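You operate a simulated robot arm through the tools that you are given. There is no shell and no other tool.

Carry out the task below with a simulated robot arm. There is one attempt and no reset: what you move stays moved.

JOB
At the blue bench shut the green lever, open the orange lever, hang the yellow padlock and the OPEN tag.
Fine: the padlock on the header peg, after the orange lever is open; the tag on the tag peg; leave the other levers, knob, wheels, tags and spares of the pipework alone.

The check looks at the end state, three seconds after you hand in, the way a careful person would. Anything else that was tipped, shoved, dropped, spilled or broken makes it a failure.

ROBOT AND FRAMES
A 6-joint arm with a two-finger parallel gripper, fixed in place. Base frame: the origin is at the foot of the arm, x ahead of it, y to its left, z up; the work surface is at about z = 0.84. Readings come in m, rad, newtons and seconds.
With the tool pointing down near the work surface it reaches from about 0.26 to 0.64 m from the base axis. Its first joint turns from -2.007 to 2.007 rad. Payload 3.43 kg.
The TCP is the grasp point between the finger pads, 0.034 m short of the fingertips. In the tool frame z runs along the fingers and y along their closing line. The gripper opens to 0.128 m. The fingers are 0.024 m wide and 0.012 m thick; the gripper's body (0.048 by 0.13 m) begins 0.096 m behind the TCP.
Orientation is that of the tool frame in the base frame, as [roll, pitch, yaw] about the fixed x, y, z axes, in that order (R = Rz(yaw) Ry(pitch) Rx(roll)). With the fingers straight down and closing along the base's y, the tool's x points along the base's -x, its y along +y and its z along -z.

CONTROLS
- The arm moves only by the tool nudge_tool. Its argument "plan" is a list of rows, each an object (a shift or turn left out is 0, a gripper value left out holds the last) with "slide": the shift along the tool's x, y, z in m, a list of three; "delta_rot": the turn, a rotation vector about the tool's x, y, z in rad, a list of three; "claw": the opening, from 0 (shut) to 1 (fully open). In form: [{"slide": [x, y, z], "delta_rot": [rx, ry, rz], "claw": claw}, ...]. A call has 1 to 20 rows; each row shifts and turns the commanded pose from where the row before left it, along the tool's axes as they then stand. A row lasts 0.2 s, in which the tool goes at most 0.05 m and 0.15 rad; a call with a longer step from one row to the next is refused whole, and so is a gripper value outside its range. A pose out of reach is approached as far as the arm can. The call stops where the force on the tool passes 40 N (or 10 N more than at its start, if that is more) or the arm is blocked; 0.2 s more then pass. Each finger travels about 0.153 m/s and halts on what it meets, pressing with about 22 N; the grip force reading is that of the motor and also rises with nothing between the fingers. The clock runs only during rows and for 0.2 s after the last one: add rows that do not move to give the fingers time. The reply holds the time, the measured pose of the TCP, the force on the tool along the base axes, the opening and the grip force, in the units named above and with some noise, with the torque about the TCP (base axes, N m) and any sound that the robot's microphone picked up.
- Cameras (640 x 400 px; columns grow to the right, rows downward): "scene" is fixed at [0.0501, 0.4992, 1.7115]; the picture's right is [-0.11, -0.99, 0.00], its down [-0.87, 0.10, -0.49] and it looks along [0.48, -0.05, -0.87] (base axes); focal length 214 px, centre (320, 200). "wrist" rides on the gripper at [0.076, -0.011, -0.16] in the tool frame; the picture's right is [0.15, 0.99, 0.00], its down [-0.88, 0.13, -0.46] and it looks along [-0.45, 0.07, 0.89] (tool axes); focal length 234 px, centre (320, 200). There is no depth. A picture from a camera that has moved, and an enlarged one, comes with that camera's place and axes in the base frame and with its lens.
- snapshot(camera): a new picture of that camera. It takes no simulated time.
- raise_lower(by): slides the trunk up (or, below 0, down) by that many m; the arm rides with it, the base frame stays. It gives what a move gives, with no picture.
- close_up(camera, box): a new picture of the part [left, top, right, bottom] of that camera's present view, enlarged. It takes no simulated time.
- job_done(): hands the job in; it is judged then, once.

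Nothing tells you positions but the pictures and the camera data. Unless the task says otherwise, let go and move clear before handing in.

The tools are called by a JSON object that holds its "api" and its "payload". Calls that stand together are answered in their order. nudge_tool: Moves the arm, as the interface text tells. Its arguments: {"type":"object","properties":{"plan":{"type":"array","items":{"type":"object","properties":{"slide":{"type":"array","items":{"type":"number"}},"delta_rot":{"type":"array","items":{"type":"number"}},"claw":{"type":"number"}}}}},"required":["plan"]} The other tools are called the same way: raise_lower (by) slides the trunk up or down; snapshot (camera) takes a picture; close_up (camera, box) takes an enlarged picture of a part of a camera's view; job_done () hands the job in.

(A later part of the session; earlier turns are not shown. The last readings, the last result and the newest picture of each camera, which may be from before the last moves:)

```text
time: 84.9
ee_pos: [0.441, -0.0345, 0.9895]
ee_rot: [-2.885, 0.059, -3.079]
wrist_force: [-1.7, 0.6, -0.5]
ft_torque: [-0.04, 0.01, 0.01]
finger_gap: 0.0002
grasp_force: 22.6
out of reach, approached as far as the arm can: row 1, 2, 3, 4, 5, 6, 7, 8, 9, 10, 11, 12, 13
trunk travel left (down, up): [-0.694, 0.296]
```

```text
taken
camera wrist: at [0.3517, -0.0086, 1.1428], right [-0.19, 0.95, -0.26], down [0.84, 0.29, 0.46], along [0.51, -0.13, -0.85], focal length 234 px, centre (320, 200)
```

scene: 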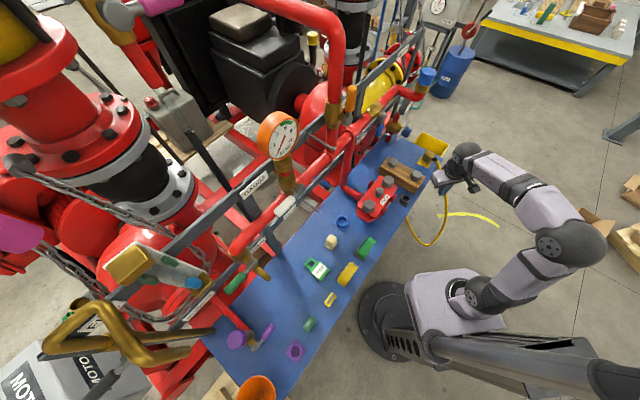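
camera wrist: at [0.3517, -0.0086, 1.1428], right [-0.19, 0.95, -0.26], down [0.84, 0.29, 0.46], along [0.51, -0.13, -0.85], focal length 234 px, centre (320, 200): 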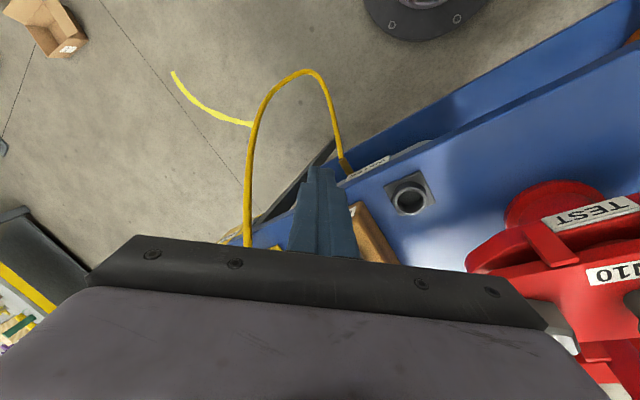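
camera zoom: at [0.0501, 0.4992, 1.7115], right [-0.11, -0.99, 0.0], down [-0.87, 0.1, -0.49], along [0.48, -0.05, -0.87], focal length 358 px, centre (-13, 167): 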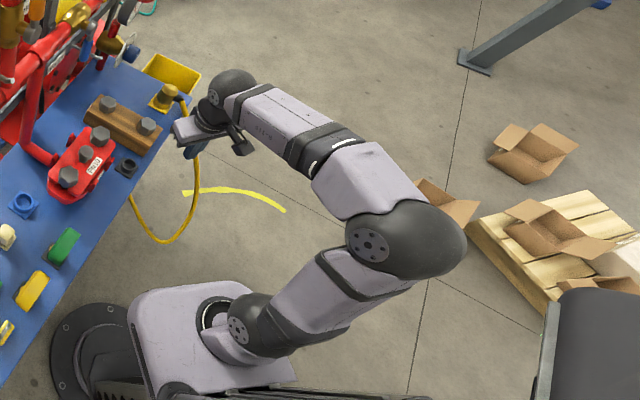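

The roll is still in the wrong branch, but I now have a decent model of the arm. I'll first swing the whole arm to the right, away from the bench, and raise it before the next unwinding attempt.

{"api": "nudge_tool", "payload": {"plan": [{"slide": [0.006, -0.0419, -0.0101], "delta_rot": [0.0052, 0.0222, 0.0845]}, {"slide": [0.006, -0.0419, -0.0101], "delta_rot": [0.0052, 0.0222, 0.0845]}, {"slide": [0.006, -0.0419, -0.0101], "delta_rot": [0.0052, 0.0222, 0.0845]}, {"slide": [0.006, -0.0419, -0.0101], "delta_rot": [0.0052, 0.0222, 0.0845]}, {"slide": [0.006, -0.0419, -0.0101], "delta_rot": [0.0052, 0.0222, 0.0845]}, {"slide": [0.006, -0.0419, -0.0101], "delta_rot": [0.0052, 0.0222, 0.0845]}, {"slide": [0.006, -0.0419, -0.0101], "delta_rot": [0.0052, 0.0222, 0.0845]}, {}, {}]}}

{"api": "snapshot", "payload": {"camera": "scene"}}

```text
time: 86.9
ee_pos: [0.3519, -0.2104, 1.1062]
ee_rot: [-2.866, 0.065, 2.589]
wrist_force: [-1.1, -0.3, -1.2]
ft_torque: [0.01, 0.0, -0.02]
finger_gap: 0.0002
grasp_force: 22.1
out of reach, approached as far as the arm can: row 1, 2, 3, 4, 5, 6, 7
trunk travel left (down, up): [-0.694, 0.296]
```

```text
taken
```

scene: 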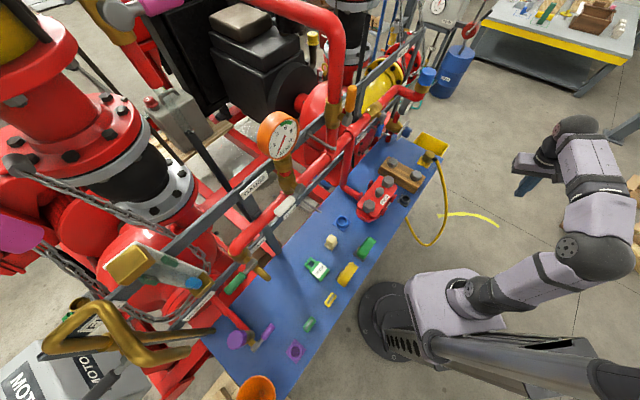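

Now sweep the tool up along a path that passes clearly left of the forearm line, so the blocked roll must flip.

{"api": "nudge_tool", "payload": {"plan": [{"slide": [-0.0326, 0.0129, 0], "delta_rot": [-0.0516, -0.1302, 0]}, {"slide": [-0.0326, 0.0129, 0], "delta_rot": [-0.0516, -0.1302, 0]}, {"slide": [-0.0326, 0.0129, 0], "delta_rot": [-0.0516, -0.1302, 0]}, {"slide": [-0.0326, 0.0129, 0], "delta_rot": [-0.0516, -0.1302, 0]}, {"slide": [-0.0326, 0.0129, 0], "delta_rot": [-0.0516, -0.1302, 0]}, {"slide": [-0.0326, 0.0129, 0], "delta_rot": [-0.0516, -0.1302, 0]}, {"slide": [-0.0326, 0.0129, 0], "delta_rot": [-0.0516, -0.1302, 0]}, {"slide": [-0.0326, 0.0129, 0], "delta_rot": [-0.0516, -0.1302, 0]}, {"slide": [-0.0326, 0.0129, 0], "delta_rot": [-0.0516, -0.1302, 0]}, {"slide": [-0.0326, 0.0129, 0], "delta_rot": [-0.0516, -0.1302, 0]}, {}, {}]}}

{"api": "close_up", "payload": {"camera": "scene", "box": [440, 0, 640, 320]}}

```text
time: 89.5
ee_pos: [0.6352, -0.1663, 1.2494]
ee_rot: [-2.538, 1.303, -2.816]
wrist_force: [0.6, 0.9, 0.2]
ft_torque: [0.01, 0.01, -0.02]
finger_gap: 0.0
grasp_force: 21.5
out of reach, approached as far as the arm can: row 1, 2, 3, 5, 7, 8, 9, 10
trunk travel left (down, up): [-0.694, 0.296]
```

```text
1.25 times, centred on (540, 160) of scene
camera zoom: at [0.0501, 0.4992, 1.7115], right [-0.11, -0.99, 0.0], down [-0.87, 0.1, -0.49], along [0.48, -0.05, -0.87], focal length 268 px, centre (45, 250)
```

zoom: 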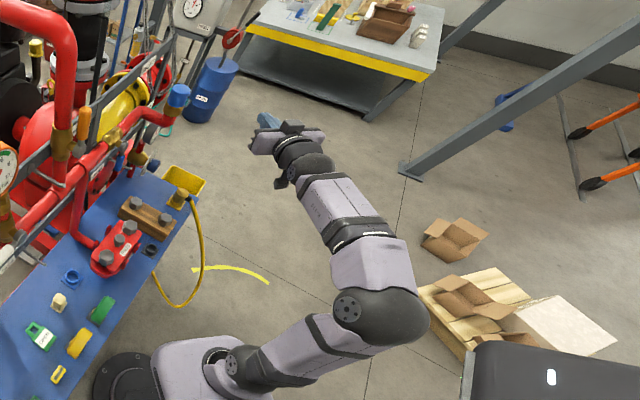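

{"api": "nudge_tool", "payload": {"plan": [{"slide": [-0.0218, 0.0242, 0], "delta_rot": [-0.0966, -0.087, 0]}, {"slide": [-0.0218, 0.0242, 0], "delta_rot": [-0.0966, -0.087, 0]}, {"slide": [-0.0218, 0.0242, 0], "delta_rot": [-0.0966, -0.087, 0]}, {}, {}]}}

{"api": "close_up", "payload": {"camera": "scene", "box": [440, 0, 640, 320]}}

```text
time: 90.7
ee_pos: [0.661, -0.0874, 1.2964]
ee_rot: [-1.569, 1.442, -1.586]
wrist_force: [0.6, -0.5, 0.8]
ft_torque: [0.0, 0.0, -0.03]
finger_gap: 0.0
grasp_force: 21.4
out of reach, approached as far as the arm can: row 1
trunk travel left (down, up): [-0.694, 0.296]
```

```text
1.25 times, centred on (540, 160) of scene
camera zoom: at [0.0501, 0.4992, 1.7115], right [-0.11, -0.99, 0.0], down [-0.87, 0.1, -0.49], along [0.48, -0.05, -0.87], focal length 268 px, centre (45, 250)
```

zoom: 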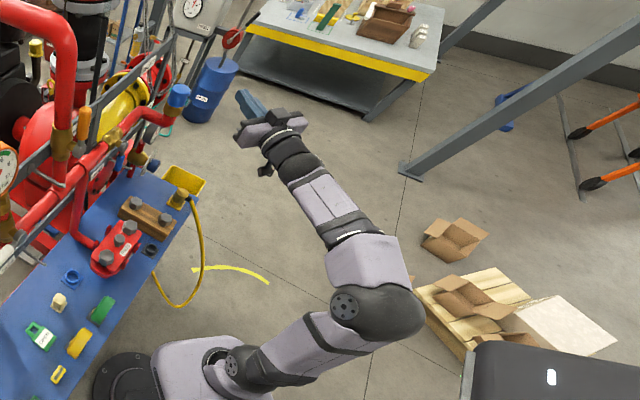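

{"api": "close_up", "payload": {"camera": "scene", "box": [470, 70, 610, 200]}}

```text
3.08 times, centred on (540, 135) of scene
camera zoom: at [0.0501, 0.4992, 1.7115], right [-0.11, -0.99, 0.0], down [-0.87, 0.1, -0.49], along [0.48, -0.05, -0.87], focal length 660 px, centre (-357, 400)
```

zoom: 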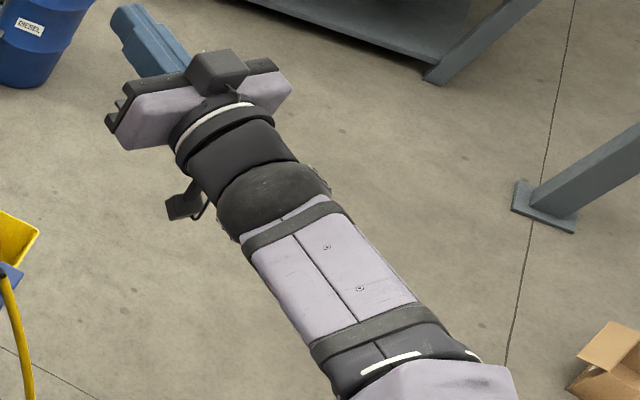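

I can't tell from the discs, so I'll test: pitch the tool down from this left bend and watch whether the arm reports being blocked.

{"api": "nudge_tool", "payload": {"plan": [{"slide": [0.0347, 0.0045, 0], "delta_rot": [-0.018, 0.1389, 0]}, {"slide": [0.0347, 0.0045, 0], "delta_rot": [-0.018, 0.1389, 0]}, {"slide": [0.0347, 0.0045, 0], "delta_rot": [-0.018, 0.1389, 0]}, {"slide": [0.0347, 0.0045, 0], "delta_rot": [-0.018, 0.1389, 0]}, {"slide": [0.0347, 0.0045, 0], "delta_rot": [-0.018, 0.1389, 0]}, {"slide": [0.0347, 0.0045, 0], "delta_rot": [-0.018, 0.1389, 0]}, {}, {}]}}

{"api": "close_up", "payload": {"camera": "scene", "box": [440, 0, 640, 320]}}

```text
time: 92.5
ee_pos: [0.5901, -0.0872, 1.1053]
ee_rot: [-3.025, 0.72, -2.984]
wrist_force: [-0.7, 0.0, -0.3]
ft_torque: [0.02, 0.01, 0.02]
finger_gap: 0.0
grasp_force: 21.7
trunk travel left (down, up): [-0.694, 0.296]
```

```text
1.25 times, centred on (540, 160) of scene
camera zoom: at [0.0501, 0.4992, 1.7115], right [-0.11, -0.99, 0.0], down [-0.87, 0.1, -0.49], along [0.48, -0.05, -0.87], focal length 268 px, centre (45, 250)
```

zoom: 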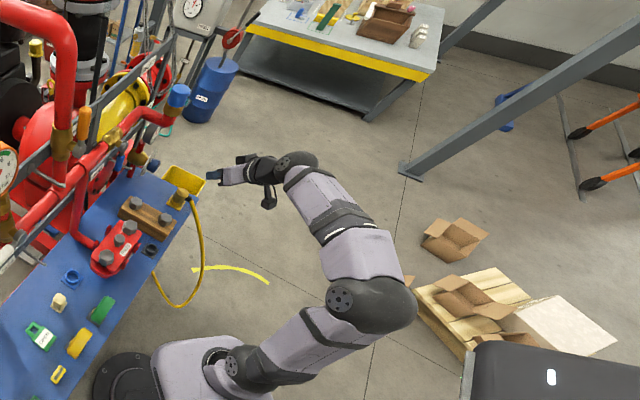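

No blocking this time. Continue to straight-down.

{"api": "nudge_tool", "payload": {"plan": [{"slide": [0.0347, 0.0045, 0], "delta_rot": [-0.018, 0.1389, 0]}, {"slide": [0.0347, 0.0045, 0], "delta_rot": [-0.018, 0.1389, 0]}, {"slide": [0.0347, 0.0045, 0], "delta_rot": [-0.018, 0.1389, 0]}, {"slide": [0.0347, 0.0045, 0], "delta_rot": [-0.018, 0.1389, 0]}, {"slide": [0.0347, 0.0045, 0], "delta_rot": [-0.018, 0.1389, 0]}, {}, {}]}}

{"api": "close_up", "payload": {"camera": "scene", "box": [440, 0, 640, 320]}}

```text
time: 94.1
ee_pos: [0.4338, -0.0842, 1.0309]
ee_rot: [-3.136, 0.029, -3.028]
wrist_force: [-0.5, 0.2, -0.1]
ft_torque: [0.0, -0.02, 0.0]
finger_gap: 0.0
grasp_force: 22.7
trunk travel left (down, up): [-0.694, 0.296]
```

```text
1.25 times, centred on (540, 160) of scene
camera zoom: at [0.0501, 0.4992, 1.7115], right [-0.11, -0.99, 0.0], down [-0.87, 0.1, -0.49], along [0.48, -0.05, -0.87], focal length 268 px, centre (45, 250)
```

zoom: 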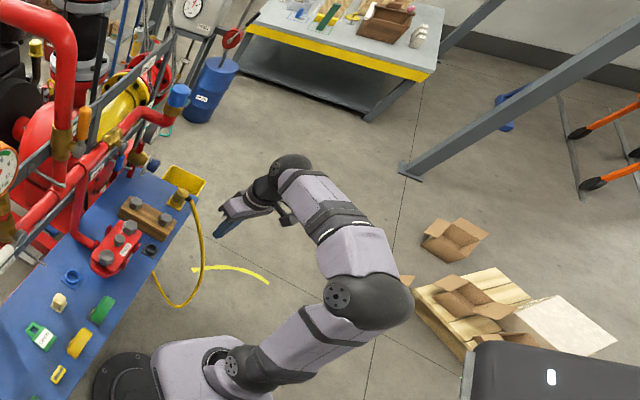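

The tool is straight down again in its normal wrist branch. I'll keep tilts moderate from now on to stay in it. Raise a bit, then travel left to above the padlock.

{"api": "nudge_tool", "payload": {"plan": [{"slide": [0, 0, -0.048]}, {"slide": [0, 0, -0.048]}, {"slide": [0.0189, 0.041, -0.0006]}, {"slide": [0.0189, 0.041, -0.0006]}, {"slide": [0.0189, 0.041, -0.0006]}, {"slide": [0.0189, 0.041, -0.0006]}, {"slide": [0.0189, 0.041, -0.0006]}, {"slide": [0.0189, 0.041, -0.0006]}, {"slide": [0.0189, 0.041, -0.0006]}, {}, {}]}}

{"api": "snapshot", "payload": {"camera": "scene"}}

```text
time: 96.5
ee_pos: [0.2684, 0.186, 1.1258]
ee_rot: [-3.136, 0.029, -3.031]
wrist_force: [0.1, 0.1, 0.6]
ft_torque: [-0.02, 0.02, -0.01]
finger_gap: 0.0
grasp_force: 22.6
trunk travel left (down, up): [-0.694, 0.296]
```

```text
taken
```

scene: 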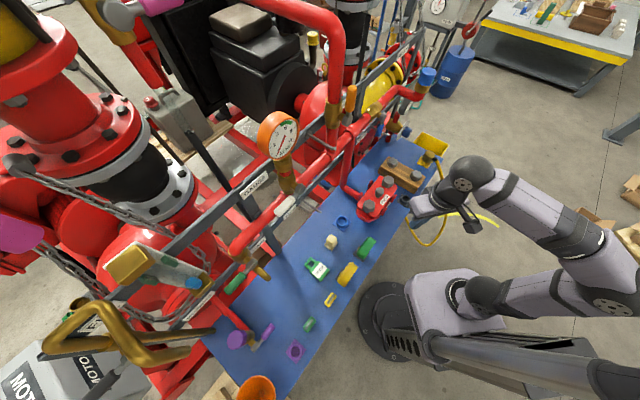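

{"api": "nudge_tool", "payload": {"plan": [{"slide": [0.0189, 0.041, -0.0006], "claw": 0.55}, {"slide": [0.0189, 0.041, -0.0006]}, {"slide": [0.0189, 0.041, -0.0006]}, {"slide": [0.0189, 0.041, -0.0006]}, {"slide": [0.0189, 0.041, -0.0006]}, {"delta_rot": [0, 0, -0.1344]}, {"delta_rot": [0, 0, -0.1344]}, {"delta_rot": [0, 0, -0.1344]}, {"delta_rot": [0, 0, -0.1344]}, {"delta_rot": [0, 0, -0.1344]}, {}, {}]}}

{"api": "snapshot", "payload": {"camera": "scene"}}

{"api": "snapshot", "payload": {"camera": "wrist"}}

```text
time: 99.1
ee_pos: [0.1531, 0.3806, 1.1261]
ee_rot: [-3.119, 0.02, -2.356]
wrist_force: [0.0, 0.2, -0.3]
ft_torque: [-0.02, -0.02, -0.02]
finger_gap: 0.0705
grasp_force: 0.0
trunk travel left (down, up): [-0.694, 0.296]
```

```text
taken
```

scene: 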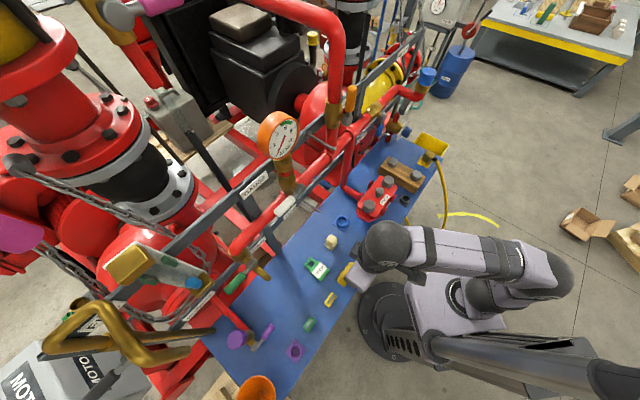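

```text
taken
camera wrist: at [0.1012, 0.3196, 1.2842], right [-0.8, 0.6, -0.03], down [0.52, 0.72, 0.47], along [0.3, 0.36, -0.88], focal length 234 px, centre (320, 200)
```

wrist: 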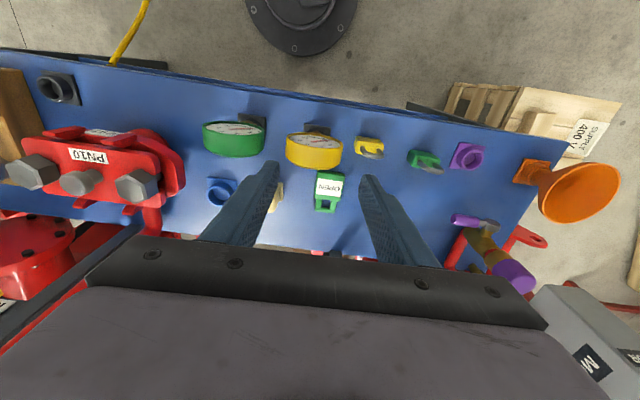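

Good view of the bench parts. I'll zoom in on the padlock and the tag.

{"api": "close_up", "payload": {"camera": "wrist", "box": [300, 110, 440, 220]}}

{"api": "close_up", "payload": {"camera": "scene", "box": [290, 235, 360, 345]}}

```text
3.64 times, centred on (370, 165) of wrist
camera zoom: at [0.1012, 0.3196, 1.2842], right [-0.8, 0.6, -0.03], down [0.52, 0.72, 0.47], along [0.3, 0.36, -0.88], focal length 852 px, centre (138, 327)
```

zoom: 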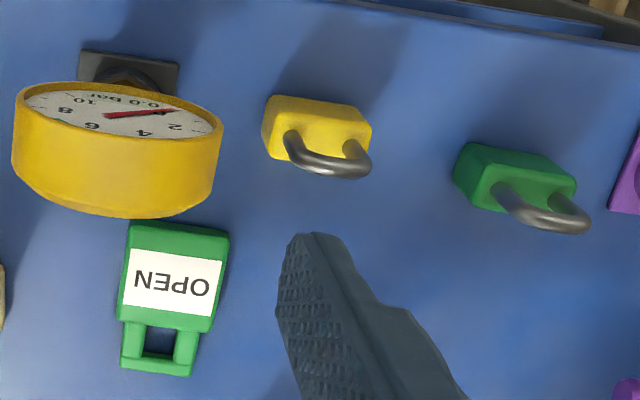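

```text
3.64 times, centred on (325, 290) of scene
camera zoom: at [0.0501, 0.4992, 1.7115], right [-0.11, -0.99, 0.0], down [-0.87, 0.1, -0.49], along [0.48, -0.05, -0.87], focal length 780 px, centre (302, -127)
```

zoom: 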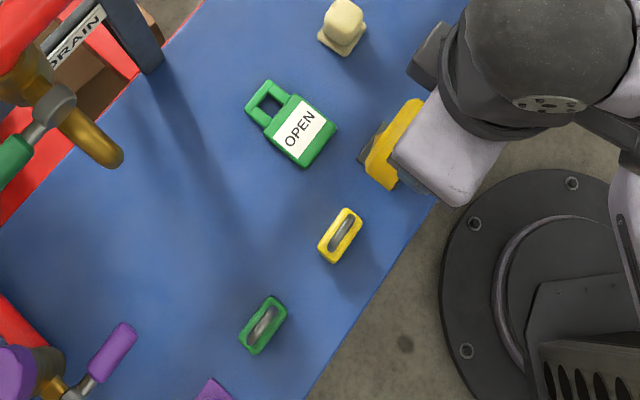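

The padlock stands upright (body about 45 × 19 × 48 mm, shackle on top to z≈0.92), with the spare yellow gauge about 3 cm to its right. I'll shift left over it, set a narrow finger opening, and tilt the tool about 40°.

{"api": "nudge_tool", "payload": {"plan": [{"slide": [0.015, 0.043, -0.01], "claw": 0.484}, {"slide": [0.015, 0.043, -0.01]}, {"slide": [-0.001, 0, -0.015], "delta_rot": [0, -0.14, 0]}, {"slide": [-0.003, 0, -0.0147], "delta_rot": [0, -0.14, 0]}, {"slide": [-0.005, 0, -0.014], "delta_rot": [0, -0.14, 0]}, {"slide": [-0.007, 0, -0.013], "delta_rot": [0, -0.14, 0]}, {"slide": [-0.009, 0, -0.012], "delta_rot": [0, -0.14, 0]}, {}, {}]}}

{"api": "snapshot", "payload": {"camera": "scene"}}

{"api": "snapshot", "payload": {"camera": "wrist"}}

```text
time: 101.1
ee_pos: [0.0715, 0.4232, 1.2177]
ee_rot: [-3.111, 0.72, -2.34]
wrist_force: [0.8, -0.3, -0.5]
ft_torque: [0.01, -0.03, 0.0]
finger_gap: 0.0619
grasp_force: 0.1
trunk travel left (down, up): [-0.694, 0.296]
```

```text
taken
```

scene: 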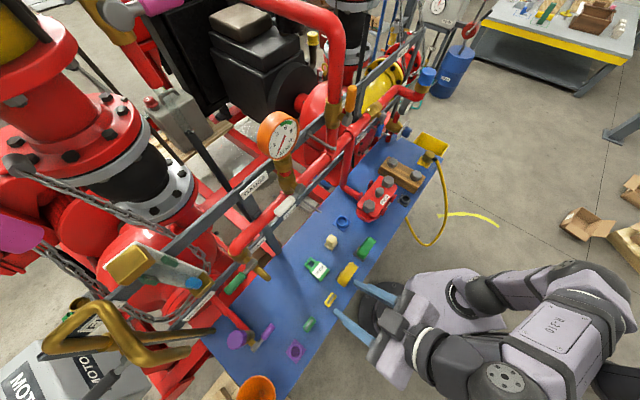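

```text
taken
camera wrist: at [-0.0383, 0.3027, 1.2883], right [-0.77, 0.62, -0.12], down [0.15, 0.36, 0.92], along [0.61, 0.7, -0.37], focal length 234 px, centre (320, 200)
```

wrist: 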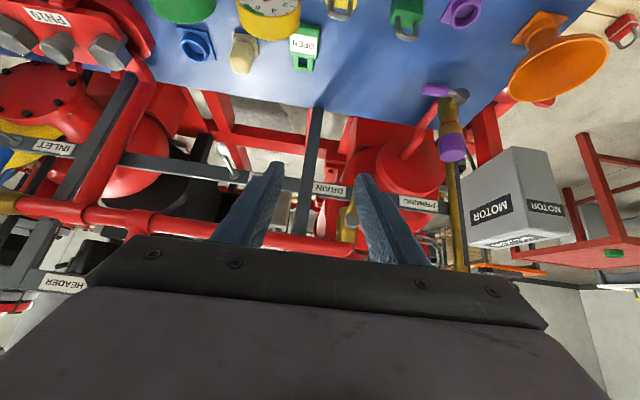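

The pose tracks well. I'll level the tool roll and lower the trunk toward the bench, then check alignment over the padlock.

{"api": "nudge_tool", "payload": {"plan": [{"delta_rot": [-0.02, 0, 0.012]}, {}]}}

{"api": "raise_lower", "payload": {"by": -0.23}}

{"api": "snapshot", "payload": {"camera": "wrist"}}

{"api": "snapshot", "payload": {"camera": "scene"}}

```text
time: 101.7
ee_pos: [0.0703, 0.4238, 1.217]
ee_rot: [3.14, 0.719, -2.356]
wrist_force: [-0.5, -0.5, -0.2]
ft_torque: [-0.01, 0.02, -0.03]
finger_gap: 0.062
grasp_force: 0.0
trunk travel left (down, up): [-0.694, 0.296]
```

```text
time: 104.1
ee_pos: [0.0695, 0.4226, 0.9874]
ee_rot: [3.138, 0.719, -2.357]
wrist_force: [0.3, -0.3, 0.5]
ft_torque: [-0.01, 0.02, 0.01]
finger_gap: 0.0621
grasp_force: 0.1
trunk travel left (down, up): [-0.464, 0.526]
```

```text
taken
camera wrist: at [-0.0366, 0.3013, 1.058], right [-0.78, 0.62, -0.1], down [0.16, 0.35, 0.92], along [0.61, 0.7, -0.37], focal length 234 px, centre (320, 200)
```

wrist: 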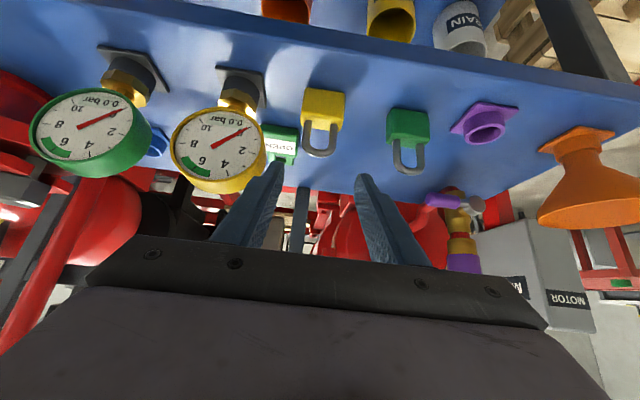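

```text
taken
```

scene: 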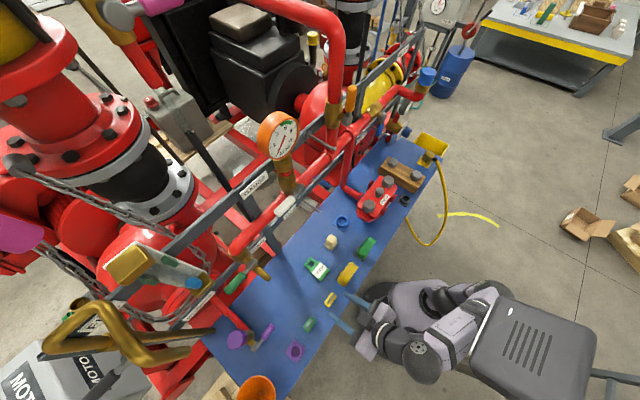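

The view shows the padlock lined up between the fingers, and the spare gauge is upright to its right. I'll go in diagonally along the tool axis, stopping short to check.

{"api": "nudge_tool", "payload": {"plan": [{"slide": [0.0444, -0.0026, 0.0199]}, {}, {"slide": [0, 0, 0.025]}, {"slide": [0, 0, 0.025]}, {}, {}]}}

{"api": "snapshot", "payload": {"camera": "wrist"}}

{"api": "close_up", "payload": {"camera": "scene", "box": [290, 235, 390, 345]}}

```text
time: 105.5
ee_pos: [0.0829, 0.4309, 0.9045]
ee_rot: [-3.141, 0.719, -2.353]
wrist_force: [-0.3, -0.1, 0.1]
ft_torque: [-0.03, 0.0, 0.01]
finger_gap: 0.062
grasp_force: 0.0
trunk travel left (down, up): [-0.464, 0.526]
```

```text
taken
camera wrist: at [-0.0253, 0.3084, 0.9756], right [-0.78, 0.62, -0.1], down [0.16, 0.35, 0.92], along [0.61, 0.7, -0.37], focal length 234 px, centre (320, 200)
```

wrist: 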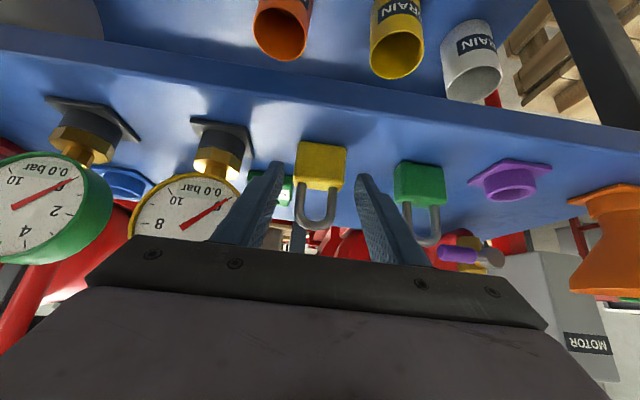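

```text
3.64 times, centred on (340, 290) of scene
camera zoom: at [0.0501, 0.4992, 1.7115], right [-0.11, -0.99, 0.0], down [-0.87, 0.1, -0.49], along [0.48, -0.05, -0.87], focal length 780 px, centre (247, -127)
```

zoom: 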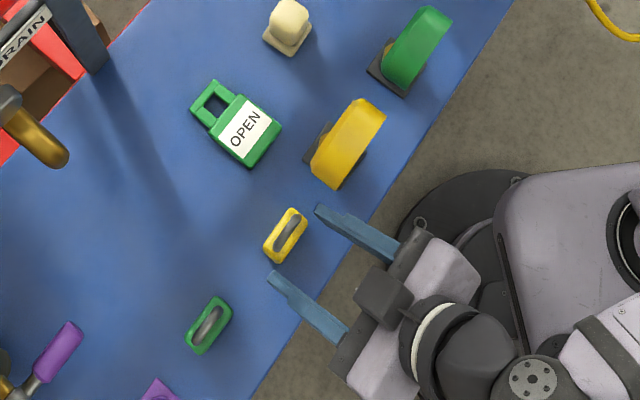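

The fingers straddle the padlock symmetrically. I'll advance the last few centimetres and close.

{"api": "nudge_tool", "payload": {"plan": [{"slide": [0, 0, 0.018]}, {"slide": [0, 0, 0.018]}, {}, {}]}}

{"api": "nudge_tool", "payload": {"plan": [{"claw": 0.4}, {"claw": 0.3}, {"claw": 0.2}, {}, {}]}}

{"api": "snapshot", "payload": {"camera": "wrist"}}

{"api": "close_up", "payload": {"camera": "scene", "box": [290, 235, 390, 345]}}

```text
time: 106.5
ee_pos: [0.0987, 0.4475, 0.8787]
ee_rot: [3.141, 0.717, -2.355]
wrist_force: [-0.6, 0.2, -0.3]
ft_torque: [0.0, 0.01, -0.01]
finger_gap: 0.0619
grasp_force: 0.1
trunk travel left (down, up): [-0.464, 0.526]
```

```text
time: 107.7
ee_pos: [0.0996, 0.447, 0.8781]
ee_rot: [3.141, 0.718, -2.353]
wrist_force: [0.6, 0.7, -0.1]
ft_torque: [-0.05, -0.03, -0.01]
finger_gap: 0.0477
grasp_force: 21.6
trunk travel left (down, up): [-0.464, 0.526]
```

```text
taken
camera wrist: at [-0.0086, 0.3254, 0.9489], right [-0.78, 0.62, -0.1], down [0.16, 0.35, 0.92], along [0.61, 0.7, -0.37], focal length 234 px, centre (320, 200)
```

wrist: 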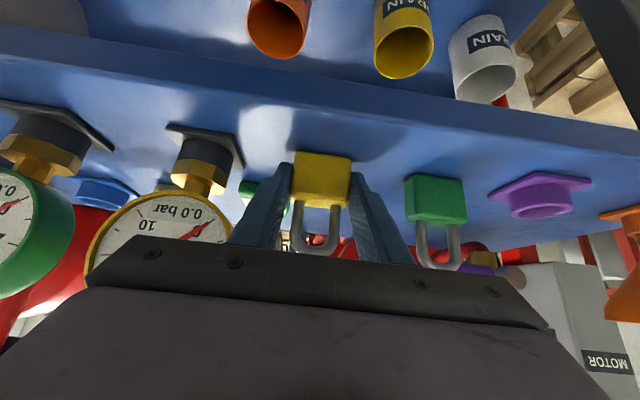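

```text
3.64 times, centred on (340, 290) of scene
camera zoom: at [0.0501, 0.4992, 1.7115], right [-0.11, -0.99, 0.0], down [-0.87, 0.1, -0.49], along [0.48, -0.05, -0.87], focal length 780 px, centre (247, -127)
```

zoom: 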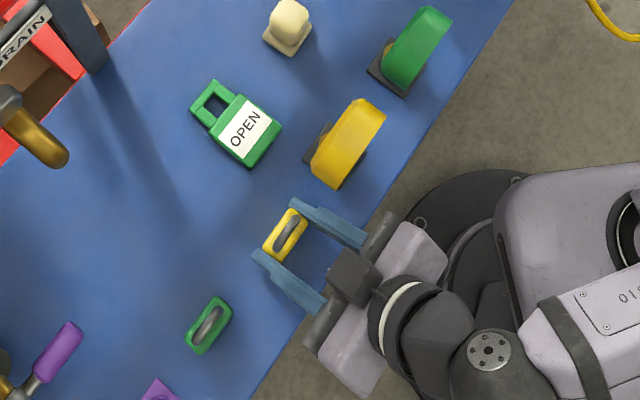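

Padlock gripped (gap 47.7 mm, 21.6 N). I'll lift a little and check that it holds.

{"api": "nudge_tool", "payload": {"plan": [{"slide": [-0.0165, 0, -0.0188]}, {"slide": [-0.0165, 0, -0.0188]}, {"slide": [-0.0165, 0, -0.0188]}, {}, {}]}}

{"api": "snapshot", "payload": {"camera": "wrist"}}

{"api": "close_up", "payload": {"camera": "scene", "box": [290, 235, 390, 345]}}

```text
time: 108.9
ee_pos: [0.0988, 0.4477, 0.9539]
ee_rot: [3.14, 0.72, -2.355]
wrist_force: [-0.1, -0.1, -1.8]
ft_torque: [0.01, -0.03, -0.02]
finger_gap: 0.0474
grasp_force: 22.1
trunk travel left (down, up): [-0.464, 0.526]
```

```text
taken
camera wrist: at [-0.0093, 0.3259, 1.0243], right [-0.78, 0.62, -0.1], down [0.16, 0.35, 0.92], along [0.61, 0.7, -0.37], focal length 234 px, centre (320, 200)
```

wrist: 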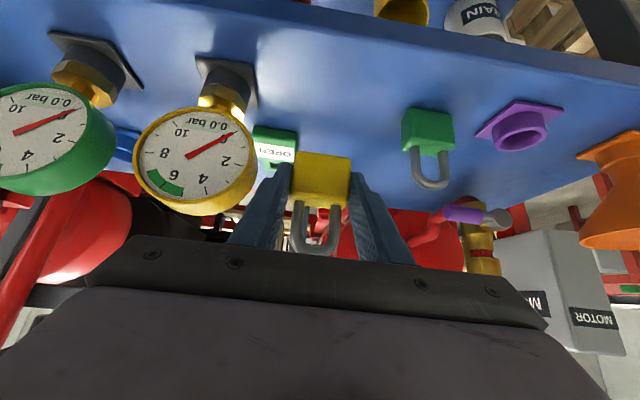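

```text
3.64 times, centred on (340, 290) of scene
camera zoom: at [0.0501, 0.4992, 1.7115], right [-0.11, -0.99, 0.0], down [-0.87, 0.1, -0.49], along [0.48, -0.05, -0.87], focal length 780 px, centre (247, -127)
```

zoom: 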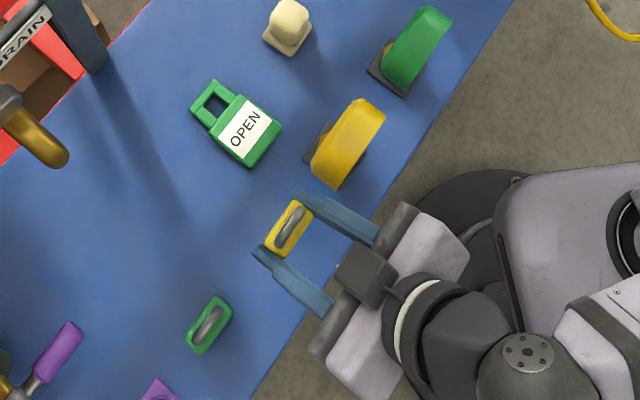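

The padlock is held upright. Now raise the trunk and move in front of the header peg (tip at about d=0.58, s=-0.022, z=1.328).

{"api": "raise_lower", "payload": {"by": 0.32}}

{"api": "nudge_tool", "payload": {"plan": [{"slide": [-0.0188, -0.0375, 0.0089]}, {"slide": [-0.0188, -0.0375, 0.0089]}, {"slide": [-0.0188, -0.0375, 0.0089]}, {"slide": [-0.0188, -0.0375, 0.0089]}, {"slide": [-0.0188, -0.0375, 0.0089]}, {"slide": [-0.0188, -0.0375, 0.0089]}, {}, {}]}}

{"api": "snapshot", "payload": {"camera": "wrist"}}

{"api": "snapshot", "payload": {"camera": "scene"}}

```text
time: 112.1
ee_pos: [0.0984, 0.4476, 1.2736]
ee_rot: [-3.142, 0.719, -2.353]
wrist_force: [0.1, -0.2, -2.3]
ft_torque: [0.0, 0.01, 0.02]
finger_gap: 0.0476
grasp_force: 22.7
trunk travel left (down, up): [-0.784, 0.206]
```

```text
time: 113.9
ee_pos: [0.3434, 0.3743, 1.3076]
ee_rot: [3.14, 0.718, -2.353]
wrist_force: [0.0, 0.4, -2.5]
ft_torque: [-0.01, 0.0, -0.03]
finger_gap: 0.0473
grasp_force: 22.1
trunk travel left (down, up): [-0.784, 0.206]
```

```text
taken
camera wrist: at [0.2359, 0.2526, 1.379], right [-0.78, 0.62, -0.1], down [0.16, 0.35, 0.92], along [0.61, 0.7, -0.37], focal length 234 px, centre (320, 200)
```

wrist: 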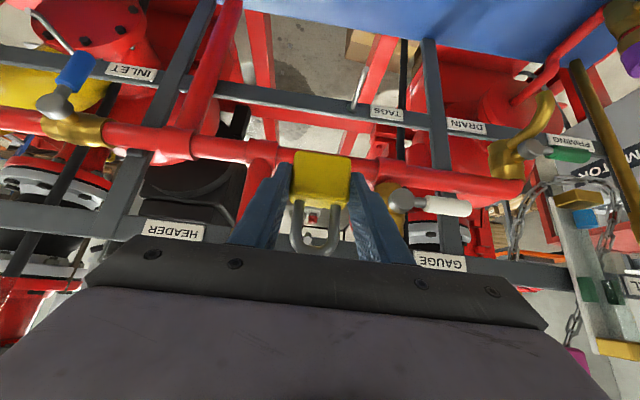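

```text
taken
```

scene: 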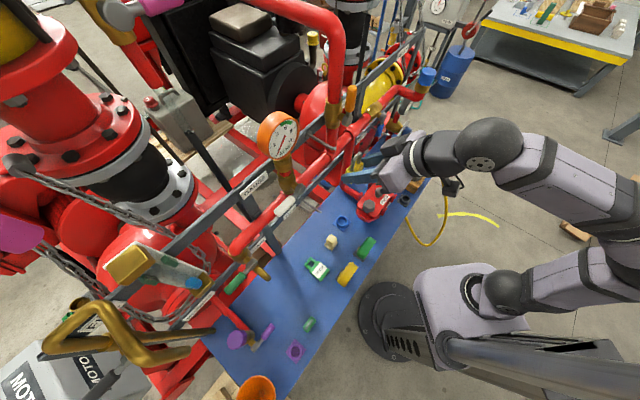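

Everything tracks well. I can see the header peg end just through the shackle in the wrist view; I'll zoom in both cameras to check the alignment.

{"api": "close_up", "payload": {"camera": "wrist", "box": [260, 140, 380, 260]}}

{"api": "close_up", "payload": {"camera": "scene", "box": [310, 100, 410, 200]}}

```text
3.33 times, centred on (320, 200) of wrist
camera zoom: at [0.2359, 0.2526, 1.379], right [-0.78, 0.62, -0.1], down [0.16, 0.35, 0.92], along [0.61, 0.7, -0.37], focal length 781 px, centre (320, 200)
```

zoom: 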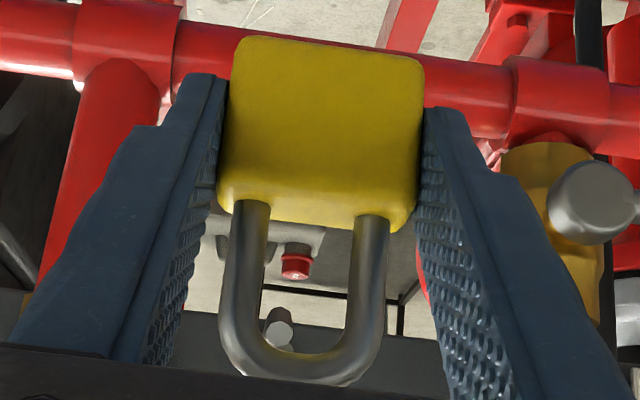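

```text
4.00 times, centred on (360, 150) of scene
camera zoom: at [0.0501, 0.4992, 1.7115], right [-0.11, -0.99, 0.0], down [-0.87, 0.1, -0.49], along [0.48, -0.05, -0.87], focal length 858 px, centre (160, 400)
```

zoom: 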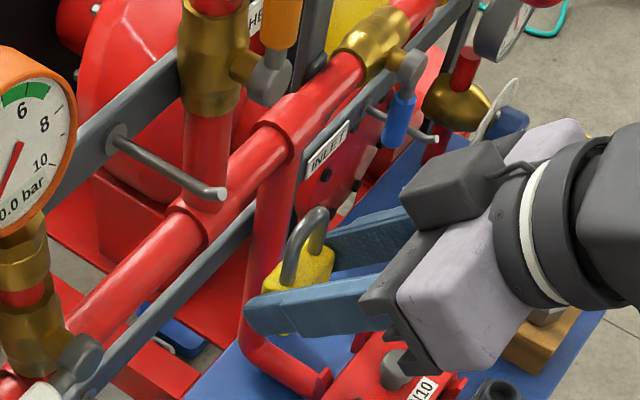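

The peg end shows through the shackle. Triangulated tip: d≈0.584, s≈-0.0204, z≈1.326; the shackle opening is about 21 × 28 mm and needs a shift of 3.5 mm right and 6.6 mm down. I'll align and approach to just before the tip.

{"api": "nudge_tool", "payload": {"plan": [{"slide": [0.0043, -0.0035, 0.005]}, {}, {"slide": [-0.01505, 0, 0.01317]}, {"slide": [-0.01505, 0, 0.01317]}, {"slide": [-0.01129, 0, 0.00988]}, {}, {}]}}

{"api": "close_up", "payload": {"camera": "wrist", "box": [260, 140, 380, 260]}}

{"api": "close_up", "payload": {"camera": "scene", "box": [310, 100, 410, 200]}}

```text
time: 115.5
ee_pos: [0.3849, 0.4102, 1.3003]
ee_rot: [3.14, 0.719, -2.354]
wrist_force: [-0.1, 0.1, -1.8]
ft_torque: [-0.03, 0.01, 0.0]
finger_gap: 0.0477
grasp_force: 22.2
trunk travel left (down, up): [-0.784, 0.206]
```

```text
3.33 times, centred on (320, 200) of wrist
camera zoom: at [0.2765, 0.2886, 1.3714], right [-0.78, 0.62, -0.1], down [0.16, 0.35, 0.92], along [0.61, 0.7, -0.37], focal length 781 px, centre (320, 200)
```

zoom: 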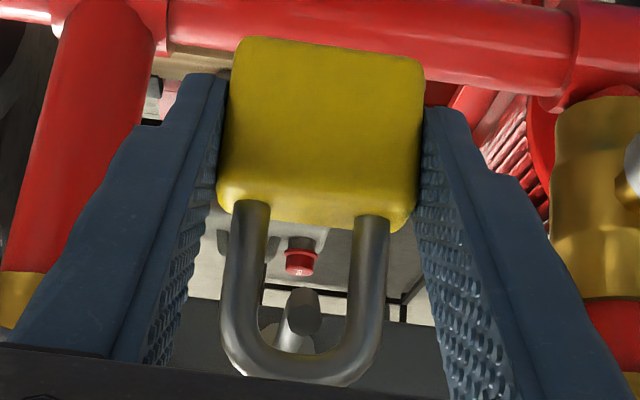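

```text
4.00 times, centred on (360, 150) of scene
camera zoom: at [0.0501, 0.4992, 1.7115], right [-0.11, -0.99, 0.0], down [-0.87, 0.1, -0.49], along [0.48, -0.05, -0.87], focal length 858 px, centre (160, 400)
```

zoom: 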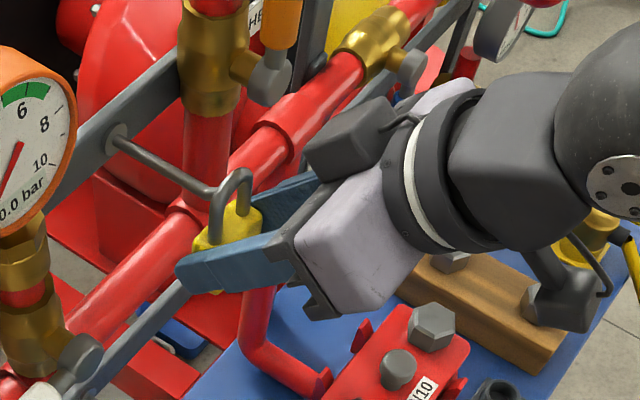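

The peg end sits centrally in the shackle opening. I'll advance 5 cm so the shackle slides over the peg.

{"api": "nudge_tool", "payload": {"plan": [{"slide": [-0.00941, 0, 0.00823]}, {"slide": [-0.00941, 0, 0.00823]}, {"slide": [-0.00941, 0, 0.00823]}, {"slide": [-0.00941, 0, 0.00823]}, {}, {}]}}

{"api": "close_up", "payload": {"camera": "wrist", "box": [260, 140, 380, 260]}}

{"api": "close_up", "payload": {"camera": "scene", "box": [310, 100, 410, 200]}}

```text
time: 116.9
ee_pos: [0.4191, 0.4456, 1.3009]
ee_rot: [3.138, 0.719, -2.353]
wrist_force: [0.4, 0.3, -1.9]
ft_torque: [0.0, 0.01, 0.0]
finger_gap: 0.0475
grasp_force: 22.1
trunk travel left (down, up): [-0.784, 0.206]
```

```text
3.33 times, centred on (320, 200) of wrist
camera zoom: at [0.3116, 0.3239, 1.3712], right [-0.78, 0.62, -0.1], down [0.16, 0.35, 0.92], along [0.61, 0.7, -0.37], focal length 781 px, centre (320, 200)
```

zoom: 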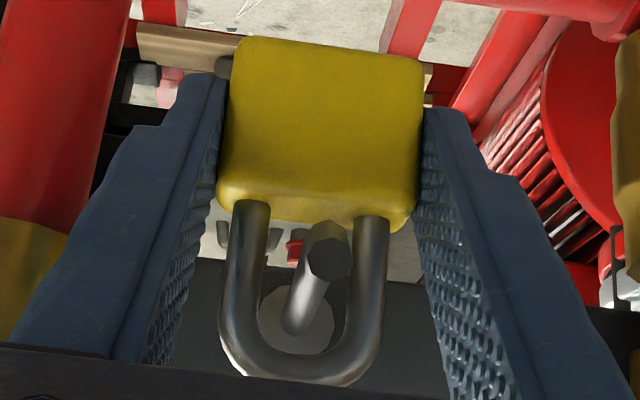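

```text
4.00 times, centred on (360, 150) of scene
camera zoom: at [0.0501, 0.4992, 1.7115], right [-0.11, -0.99, 0.0], down [-0.87, 0.1, -0.49], along [0.48, -0.05, -0.87], focal length 858 px, centre (160, 400)
```

zoom: 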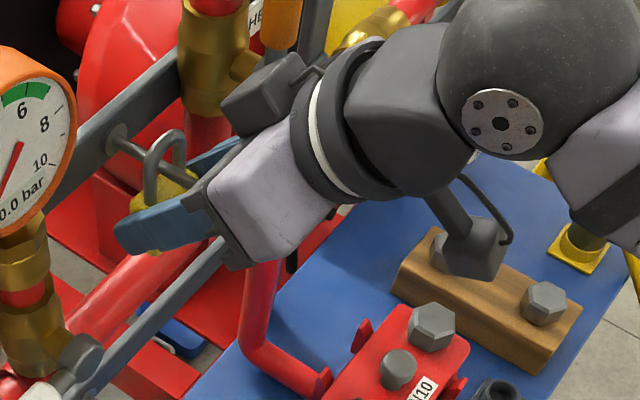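

The shackle is around the peg in both views. I'll lower gently until it rests on the shaft.

{"api": "nudge_tool", "payload": {"plan": [{"slide": [0.00263, 0, 0.00301]}, {"slide": [0.00263, 0, 0.00301]}, {"slide": [0.00263, 0, 0.00301]}, {}, {}]}}

{"api": "close_up", "payload": {"camera": "wrist", "box": [260, 140, 380, 260]}}

```text
time: 118.1
ee_pos: [0.4193, 0.4459, 1.2909]
ee_rot: [3.14, 0.721, -2.354]
wrist_force: [1.0, 1.2, 5.9]
ft_torque: [0.01, 0.02, -0.02]
finger_gap: 0.0477
grasp_force: 22.4
trunk travel left (down, up): [-0.784, 0.206]
```

```text
3.33 times, centred on (320, 200) of wrist
camera zoom: at [0.3116, 0.3238, 1.3604], right [-0.78, 0.62, -0.1], down [0.16, 0.35, 0.92], along [0.61, 0.7, -0.37], focal length 781 px, centre (320, 200)
```

zoom: 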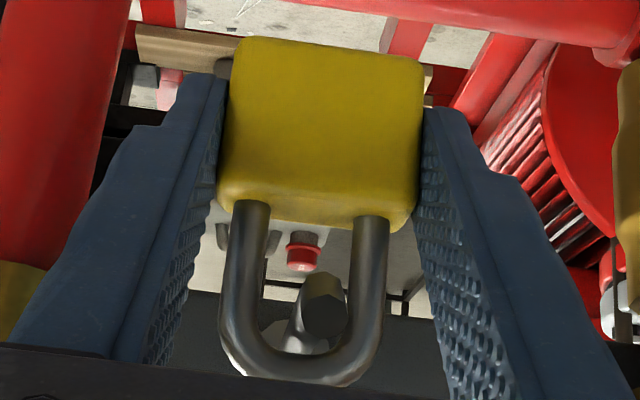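

The shackle now rests on the shaft (force changed from -1.9 to +5.9 N). I'll relieve it slightly and open the fingers a little.

{"api": "nudge_tool", "payload": {"plan": [{"slide": [-0.0008, 0, -0.0009]}, {"claw": 0.42}, {"claw": 0.47}, {}, {}, {}]}}

{"api": "close_up", "payload": {"camera": "wrist", "box": [260, 140, 380, 260]}}

{"api": "close_up", "payload": {"camera": "scene", "box": [310, 100, 410, 200]}}

```text
time: 119.5
ee_pos: [0.4187, 0.446, 1.2887]
ee_rot: [3.14, 0.719, -2.354]
wrist_force: [0.1, 0.3, -0.4]
ft_torque: [-0.01, -0.03, -0.01]
finger_gap: 0.0604
grasp_force: 0.0
trunk travel left (down, up): [-0.784, 0.206]
```

```text
3.33 times, centred on (320, 200) of wrist
camera zoom: at [0.3114, 0.324, 1.3609], right [-0.78, 0.62, -0.1], down [0.16, 0.35, 0.92], along [0.61, 0.7, -0.37], focal length 781 px, centre (320, 200)
```

zoom: 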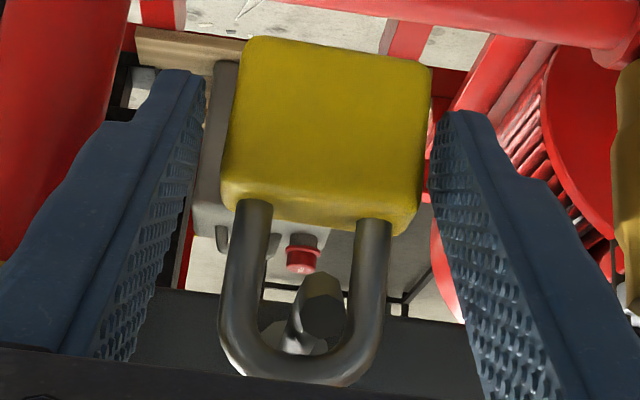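

```text
4.00 times, centred on (360, 150) of scene
camera zoom: at [0.0501, 0.4992, 1.7115], right [-0.11, -0.99, 0.0], down [-0.87, 0.1, -0.49], along [0.48, -0.05, -0.87], focal length 858 px, centre (160, 400)
```

zoom: 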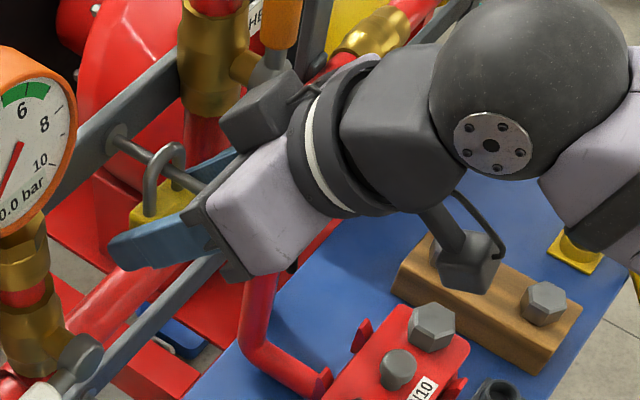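

The padlock hangs free on the peg. I'll retreat straight back.

{"api": "nudge_tool", "payload": {"plan": [{"slide": [0.0113, 0, -0.0099]}, {"slide": [0.0113, 0, -0.0099]}, {"slide": [0.01505, 0, -0.01317]}, {"slide": [0.01505, 0, -0.01317]}, {"slide": [0.01505, 0, -0.01317]}, {"slide": [0.01505, 0, -0.01317]}, {"slide": [0.01505, 0, -0.01317]}, {}, {}]}}

{"api": "close_up", "payload": {"camera": "wrist", "box": [230, 100, 410, 280]}}

{"api": "close_up", "payload": {"camera": "scene", "box": [300, 90, 410, 200]}}

```text
time: 121.5
ee_pos: [0.3265, 0.355, 1.291]
ee_rot: [3.14, 0.719, -2.354]
wrist_force: [-0.1, -0.3, 0.4]
ft_torque: [0.0, 0.0, 0.01]
finger_gap: 0.0602
grasp_force: 0.0
trunk travel left (down, up): [-0.784, 0.206]
```

```text
2.22 times, centred on (320, 190) of wrist
camera zoom: at [0.2196, 0.2322, 1.3614], right [-0.78, 0.62, -0.1], down [0.16, 0.35, 0.92], along [0.61, 0.7, -0.37], focal length 520 px, centre (320, 222)
```

zoom: 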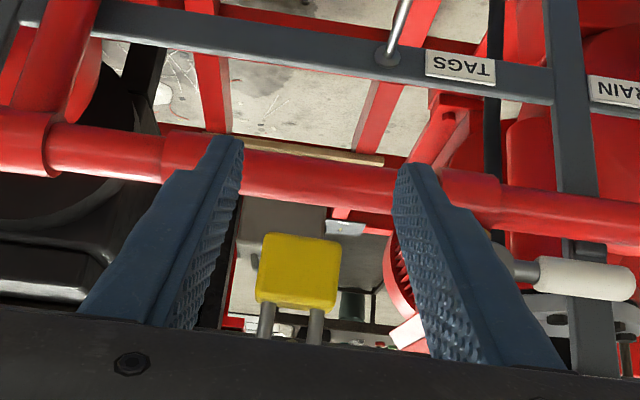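

```text
3.64 times, centred on (355, 145) of scene
camera zoom: at [0.0501, 0.4992, 1.7115], right [-0.11, -0.99, 0.0], down [-0.87, 0.1, -0.49], along [0.48, -0.05, -0.87], focal length 780 px, centre (193, 400)
```

zoom: 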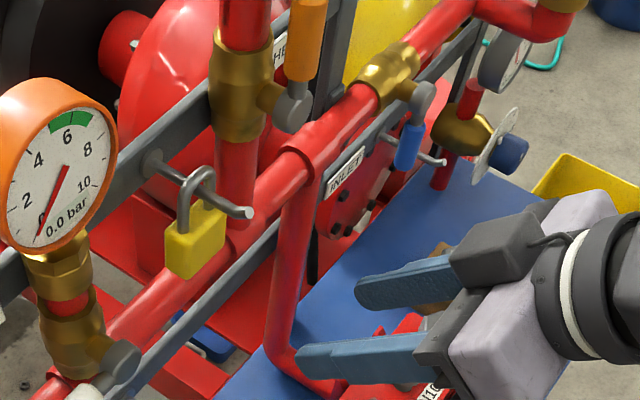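

The padlock hangs properly on the header peg. Next, the OPEN tag: it lies flat (body about 53 × 60 mm at d 0.463–0.523, s≈-0.19, loop towards the pipes). I'll move over it and turn the tool straight down.

{"api": "nudge_tool", "payload": {"plan": [{"slide": [0.0188, 0.034, 0.0154]}, {"slide": [0.0188, 0.034, 0.0154]}, {"slide": [0.0188, 0.034, 0.0154]}, {"slide": [0.0188, 0.034, 0.0154]}, {"slide": [0.0188, 0.034, 0.0154]}, {"delta_rot": [0, 0.144, 0], "claw": 0.586}, {"delta_rot": [0, 0.144, 0]}, {"delta_rot": [0, 0.144, 0]}, {"delta_rot": [0, 0.144, 0]}, {"delta_rot": [0, 0.143, 0]}, {}, {}]}}

{"api": "snapshot", "payload": {"camera": "wrist"}}

{"api": "snapshot", "payload": {"camera": "scene"}}

```text
time: 124.1
ee_pos: [0.1924, 0.461, 1.1705]
ee_rot: [-3.142, 0.0, -2.352]
wrist_force: [-0.2, 0.6, -0.4]
ft_torque: [-0.02, -0.03, 0.02]
finger_gap: 0.0751
grasp_force: 0.0
trunk travel left (down, up): [-0.784, 0.206]
```

```text
taken
camera wrist: at [0.1463, 0.3995, 1.3307], right [-0.8, 0.59, 0.0], down [0.53, 0.72, 0.46], along [0.27, 0.37, -0.89], focal length 234 px, centre (320, 200)
```

wrist: 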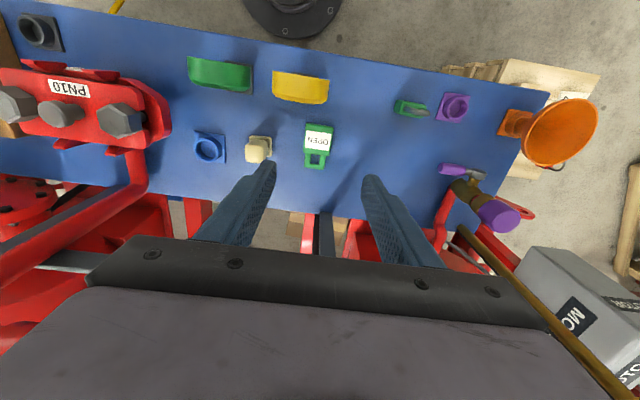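

```text
taken
```

scene: 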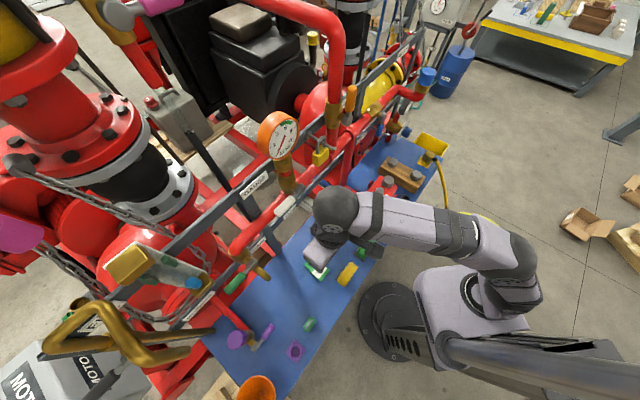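

{"api": "close_up", "payload": {"camera": "wrist", "box": [260, 100, 400, 200]}}

```text
4.00 times, centred on (330, 150) of wrist
camera zoom: at [0.1463, 0.3995, 1.3307], right [-0.8, 0.59, 0.0], down [0.53, 0.72, 0.46], along [0.27, 0.37, -0.89], focal length 937 px, centre (280, 400)
```

zoom: 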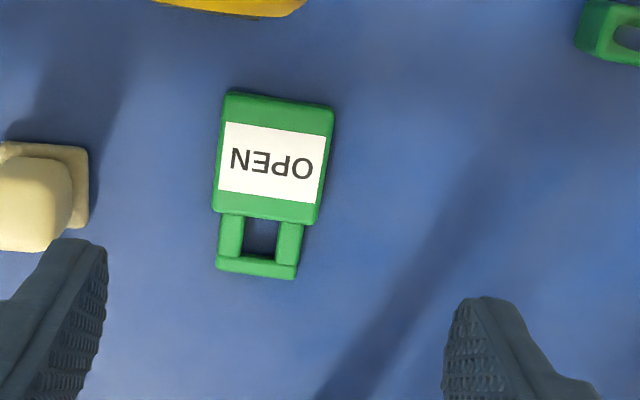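

I worked out that with the camera bracket below the tool it would come very close to the spare gauges when I hang the tag horizontally. I'd rather flip the tool 180° about its axis so the bracket ends up on top. I'll back off and test the flip here, in free space.

{"api": "nudge_tool", "payload": {"plan": [{"slide": [0.045, 0, 0]}, {"delta_rot": [0, 0, 0.143]}, {"delta_rot": [0, 0, 0.143]}, {"delta_rot": [0, 0, 0.143]}, {"delta_rot": [0, 0, 0.143]}, {"delta_rot": [0, 0, 0.143]}, {"delta_rot": [0, 0, 0.143]}, {"delta_rot": [0, 0, 0.143]}, {"delta_rot": [0, 0, 0.143]}, {"delta_rot": [0, 0, 0.143]}, {"delta_rot": [0, 0, 0.143]}, {"delta_rot": [0, 0, 0.143]}, {}, {}]}}

```text
time: 127.1
ee_pos: [0.1605, 0.4292, 1.1711]
ee_rot: [3.142, 0.0, 2.355]
wrist_force: [1.2, 0.8, 0.3]
ft_torque: [0.05, 0.01, 0.01]
finger_gap: 0.0751
grasp_force: 0.0
trunk travel left (down, up): [-0.784, 0.206]
```

{"api": "nudge_tool", "payload": {"plan": [{"delta_rot": [0, 0, 0.143]}, {"delta_rot": [0, 0, 0.143]}, {"delta_rot": [0, 0, 0.143]}, {"delta_rot": [0, 0, 0.143]}, {"delta_rot": [0, 0, 0.143]}, {"delta_rot": [0, 0, 0.143]}, {"delta_rot": [0, 0, 0.143]}, {"delta_rot": [0, 0, 0.143]}, {"delta_rot": [0, 0, 0.143]}, {"delta_rot": [0, 0, 0.143]}, {"delta_rot": [0, 0, 0.1396]}, {}, {}]}}

{"api": "snapshot", "payload": {"camera": "wrist"}}

{"api": "snapshot", "payload": {"camera": "scene"}}

```text
time: 129.9
ee_pos: [0.3844, 0.27, 1.1559]
ee_rot: [-3.125, -0.004, 0.814]
wrist_force: [-0.1, 1.0, 0.4]
ft_torque: [0.04, 0.01, 0.01]
finger_gap: 0.0748
grasp_force: 0.0
out of reach, approached as far as the arm can: row 7, 8, 9, 10, 11
trunk travel left (down, up): [-0.784, 0.206]
```

```text
taken
camera wrist: at [0.429, 0.331, 1.3157], right [0.82, -0.57, -0.02], down [-0.5, -0.74, 0.45], along [-0.27, -0.36, -0.89], focal length 234 px, centre (320, 200)
```

wrist: 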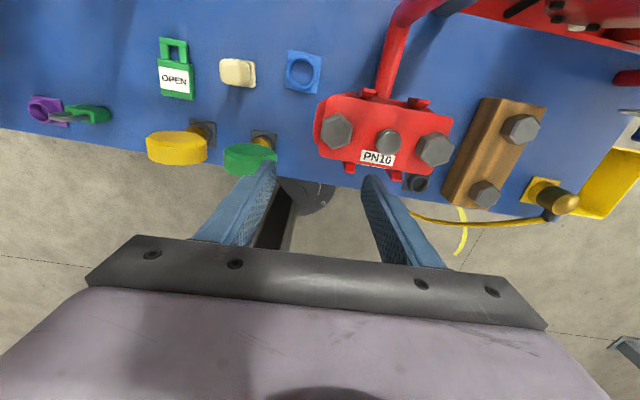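

```text
taken
```

scene: 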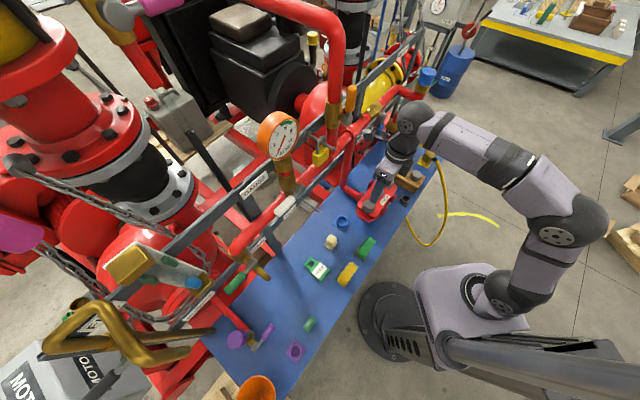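

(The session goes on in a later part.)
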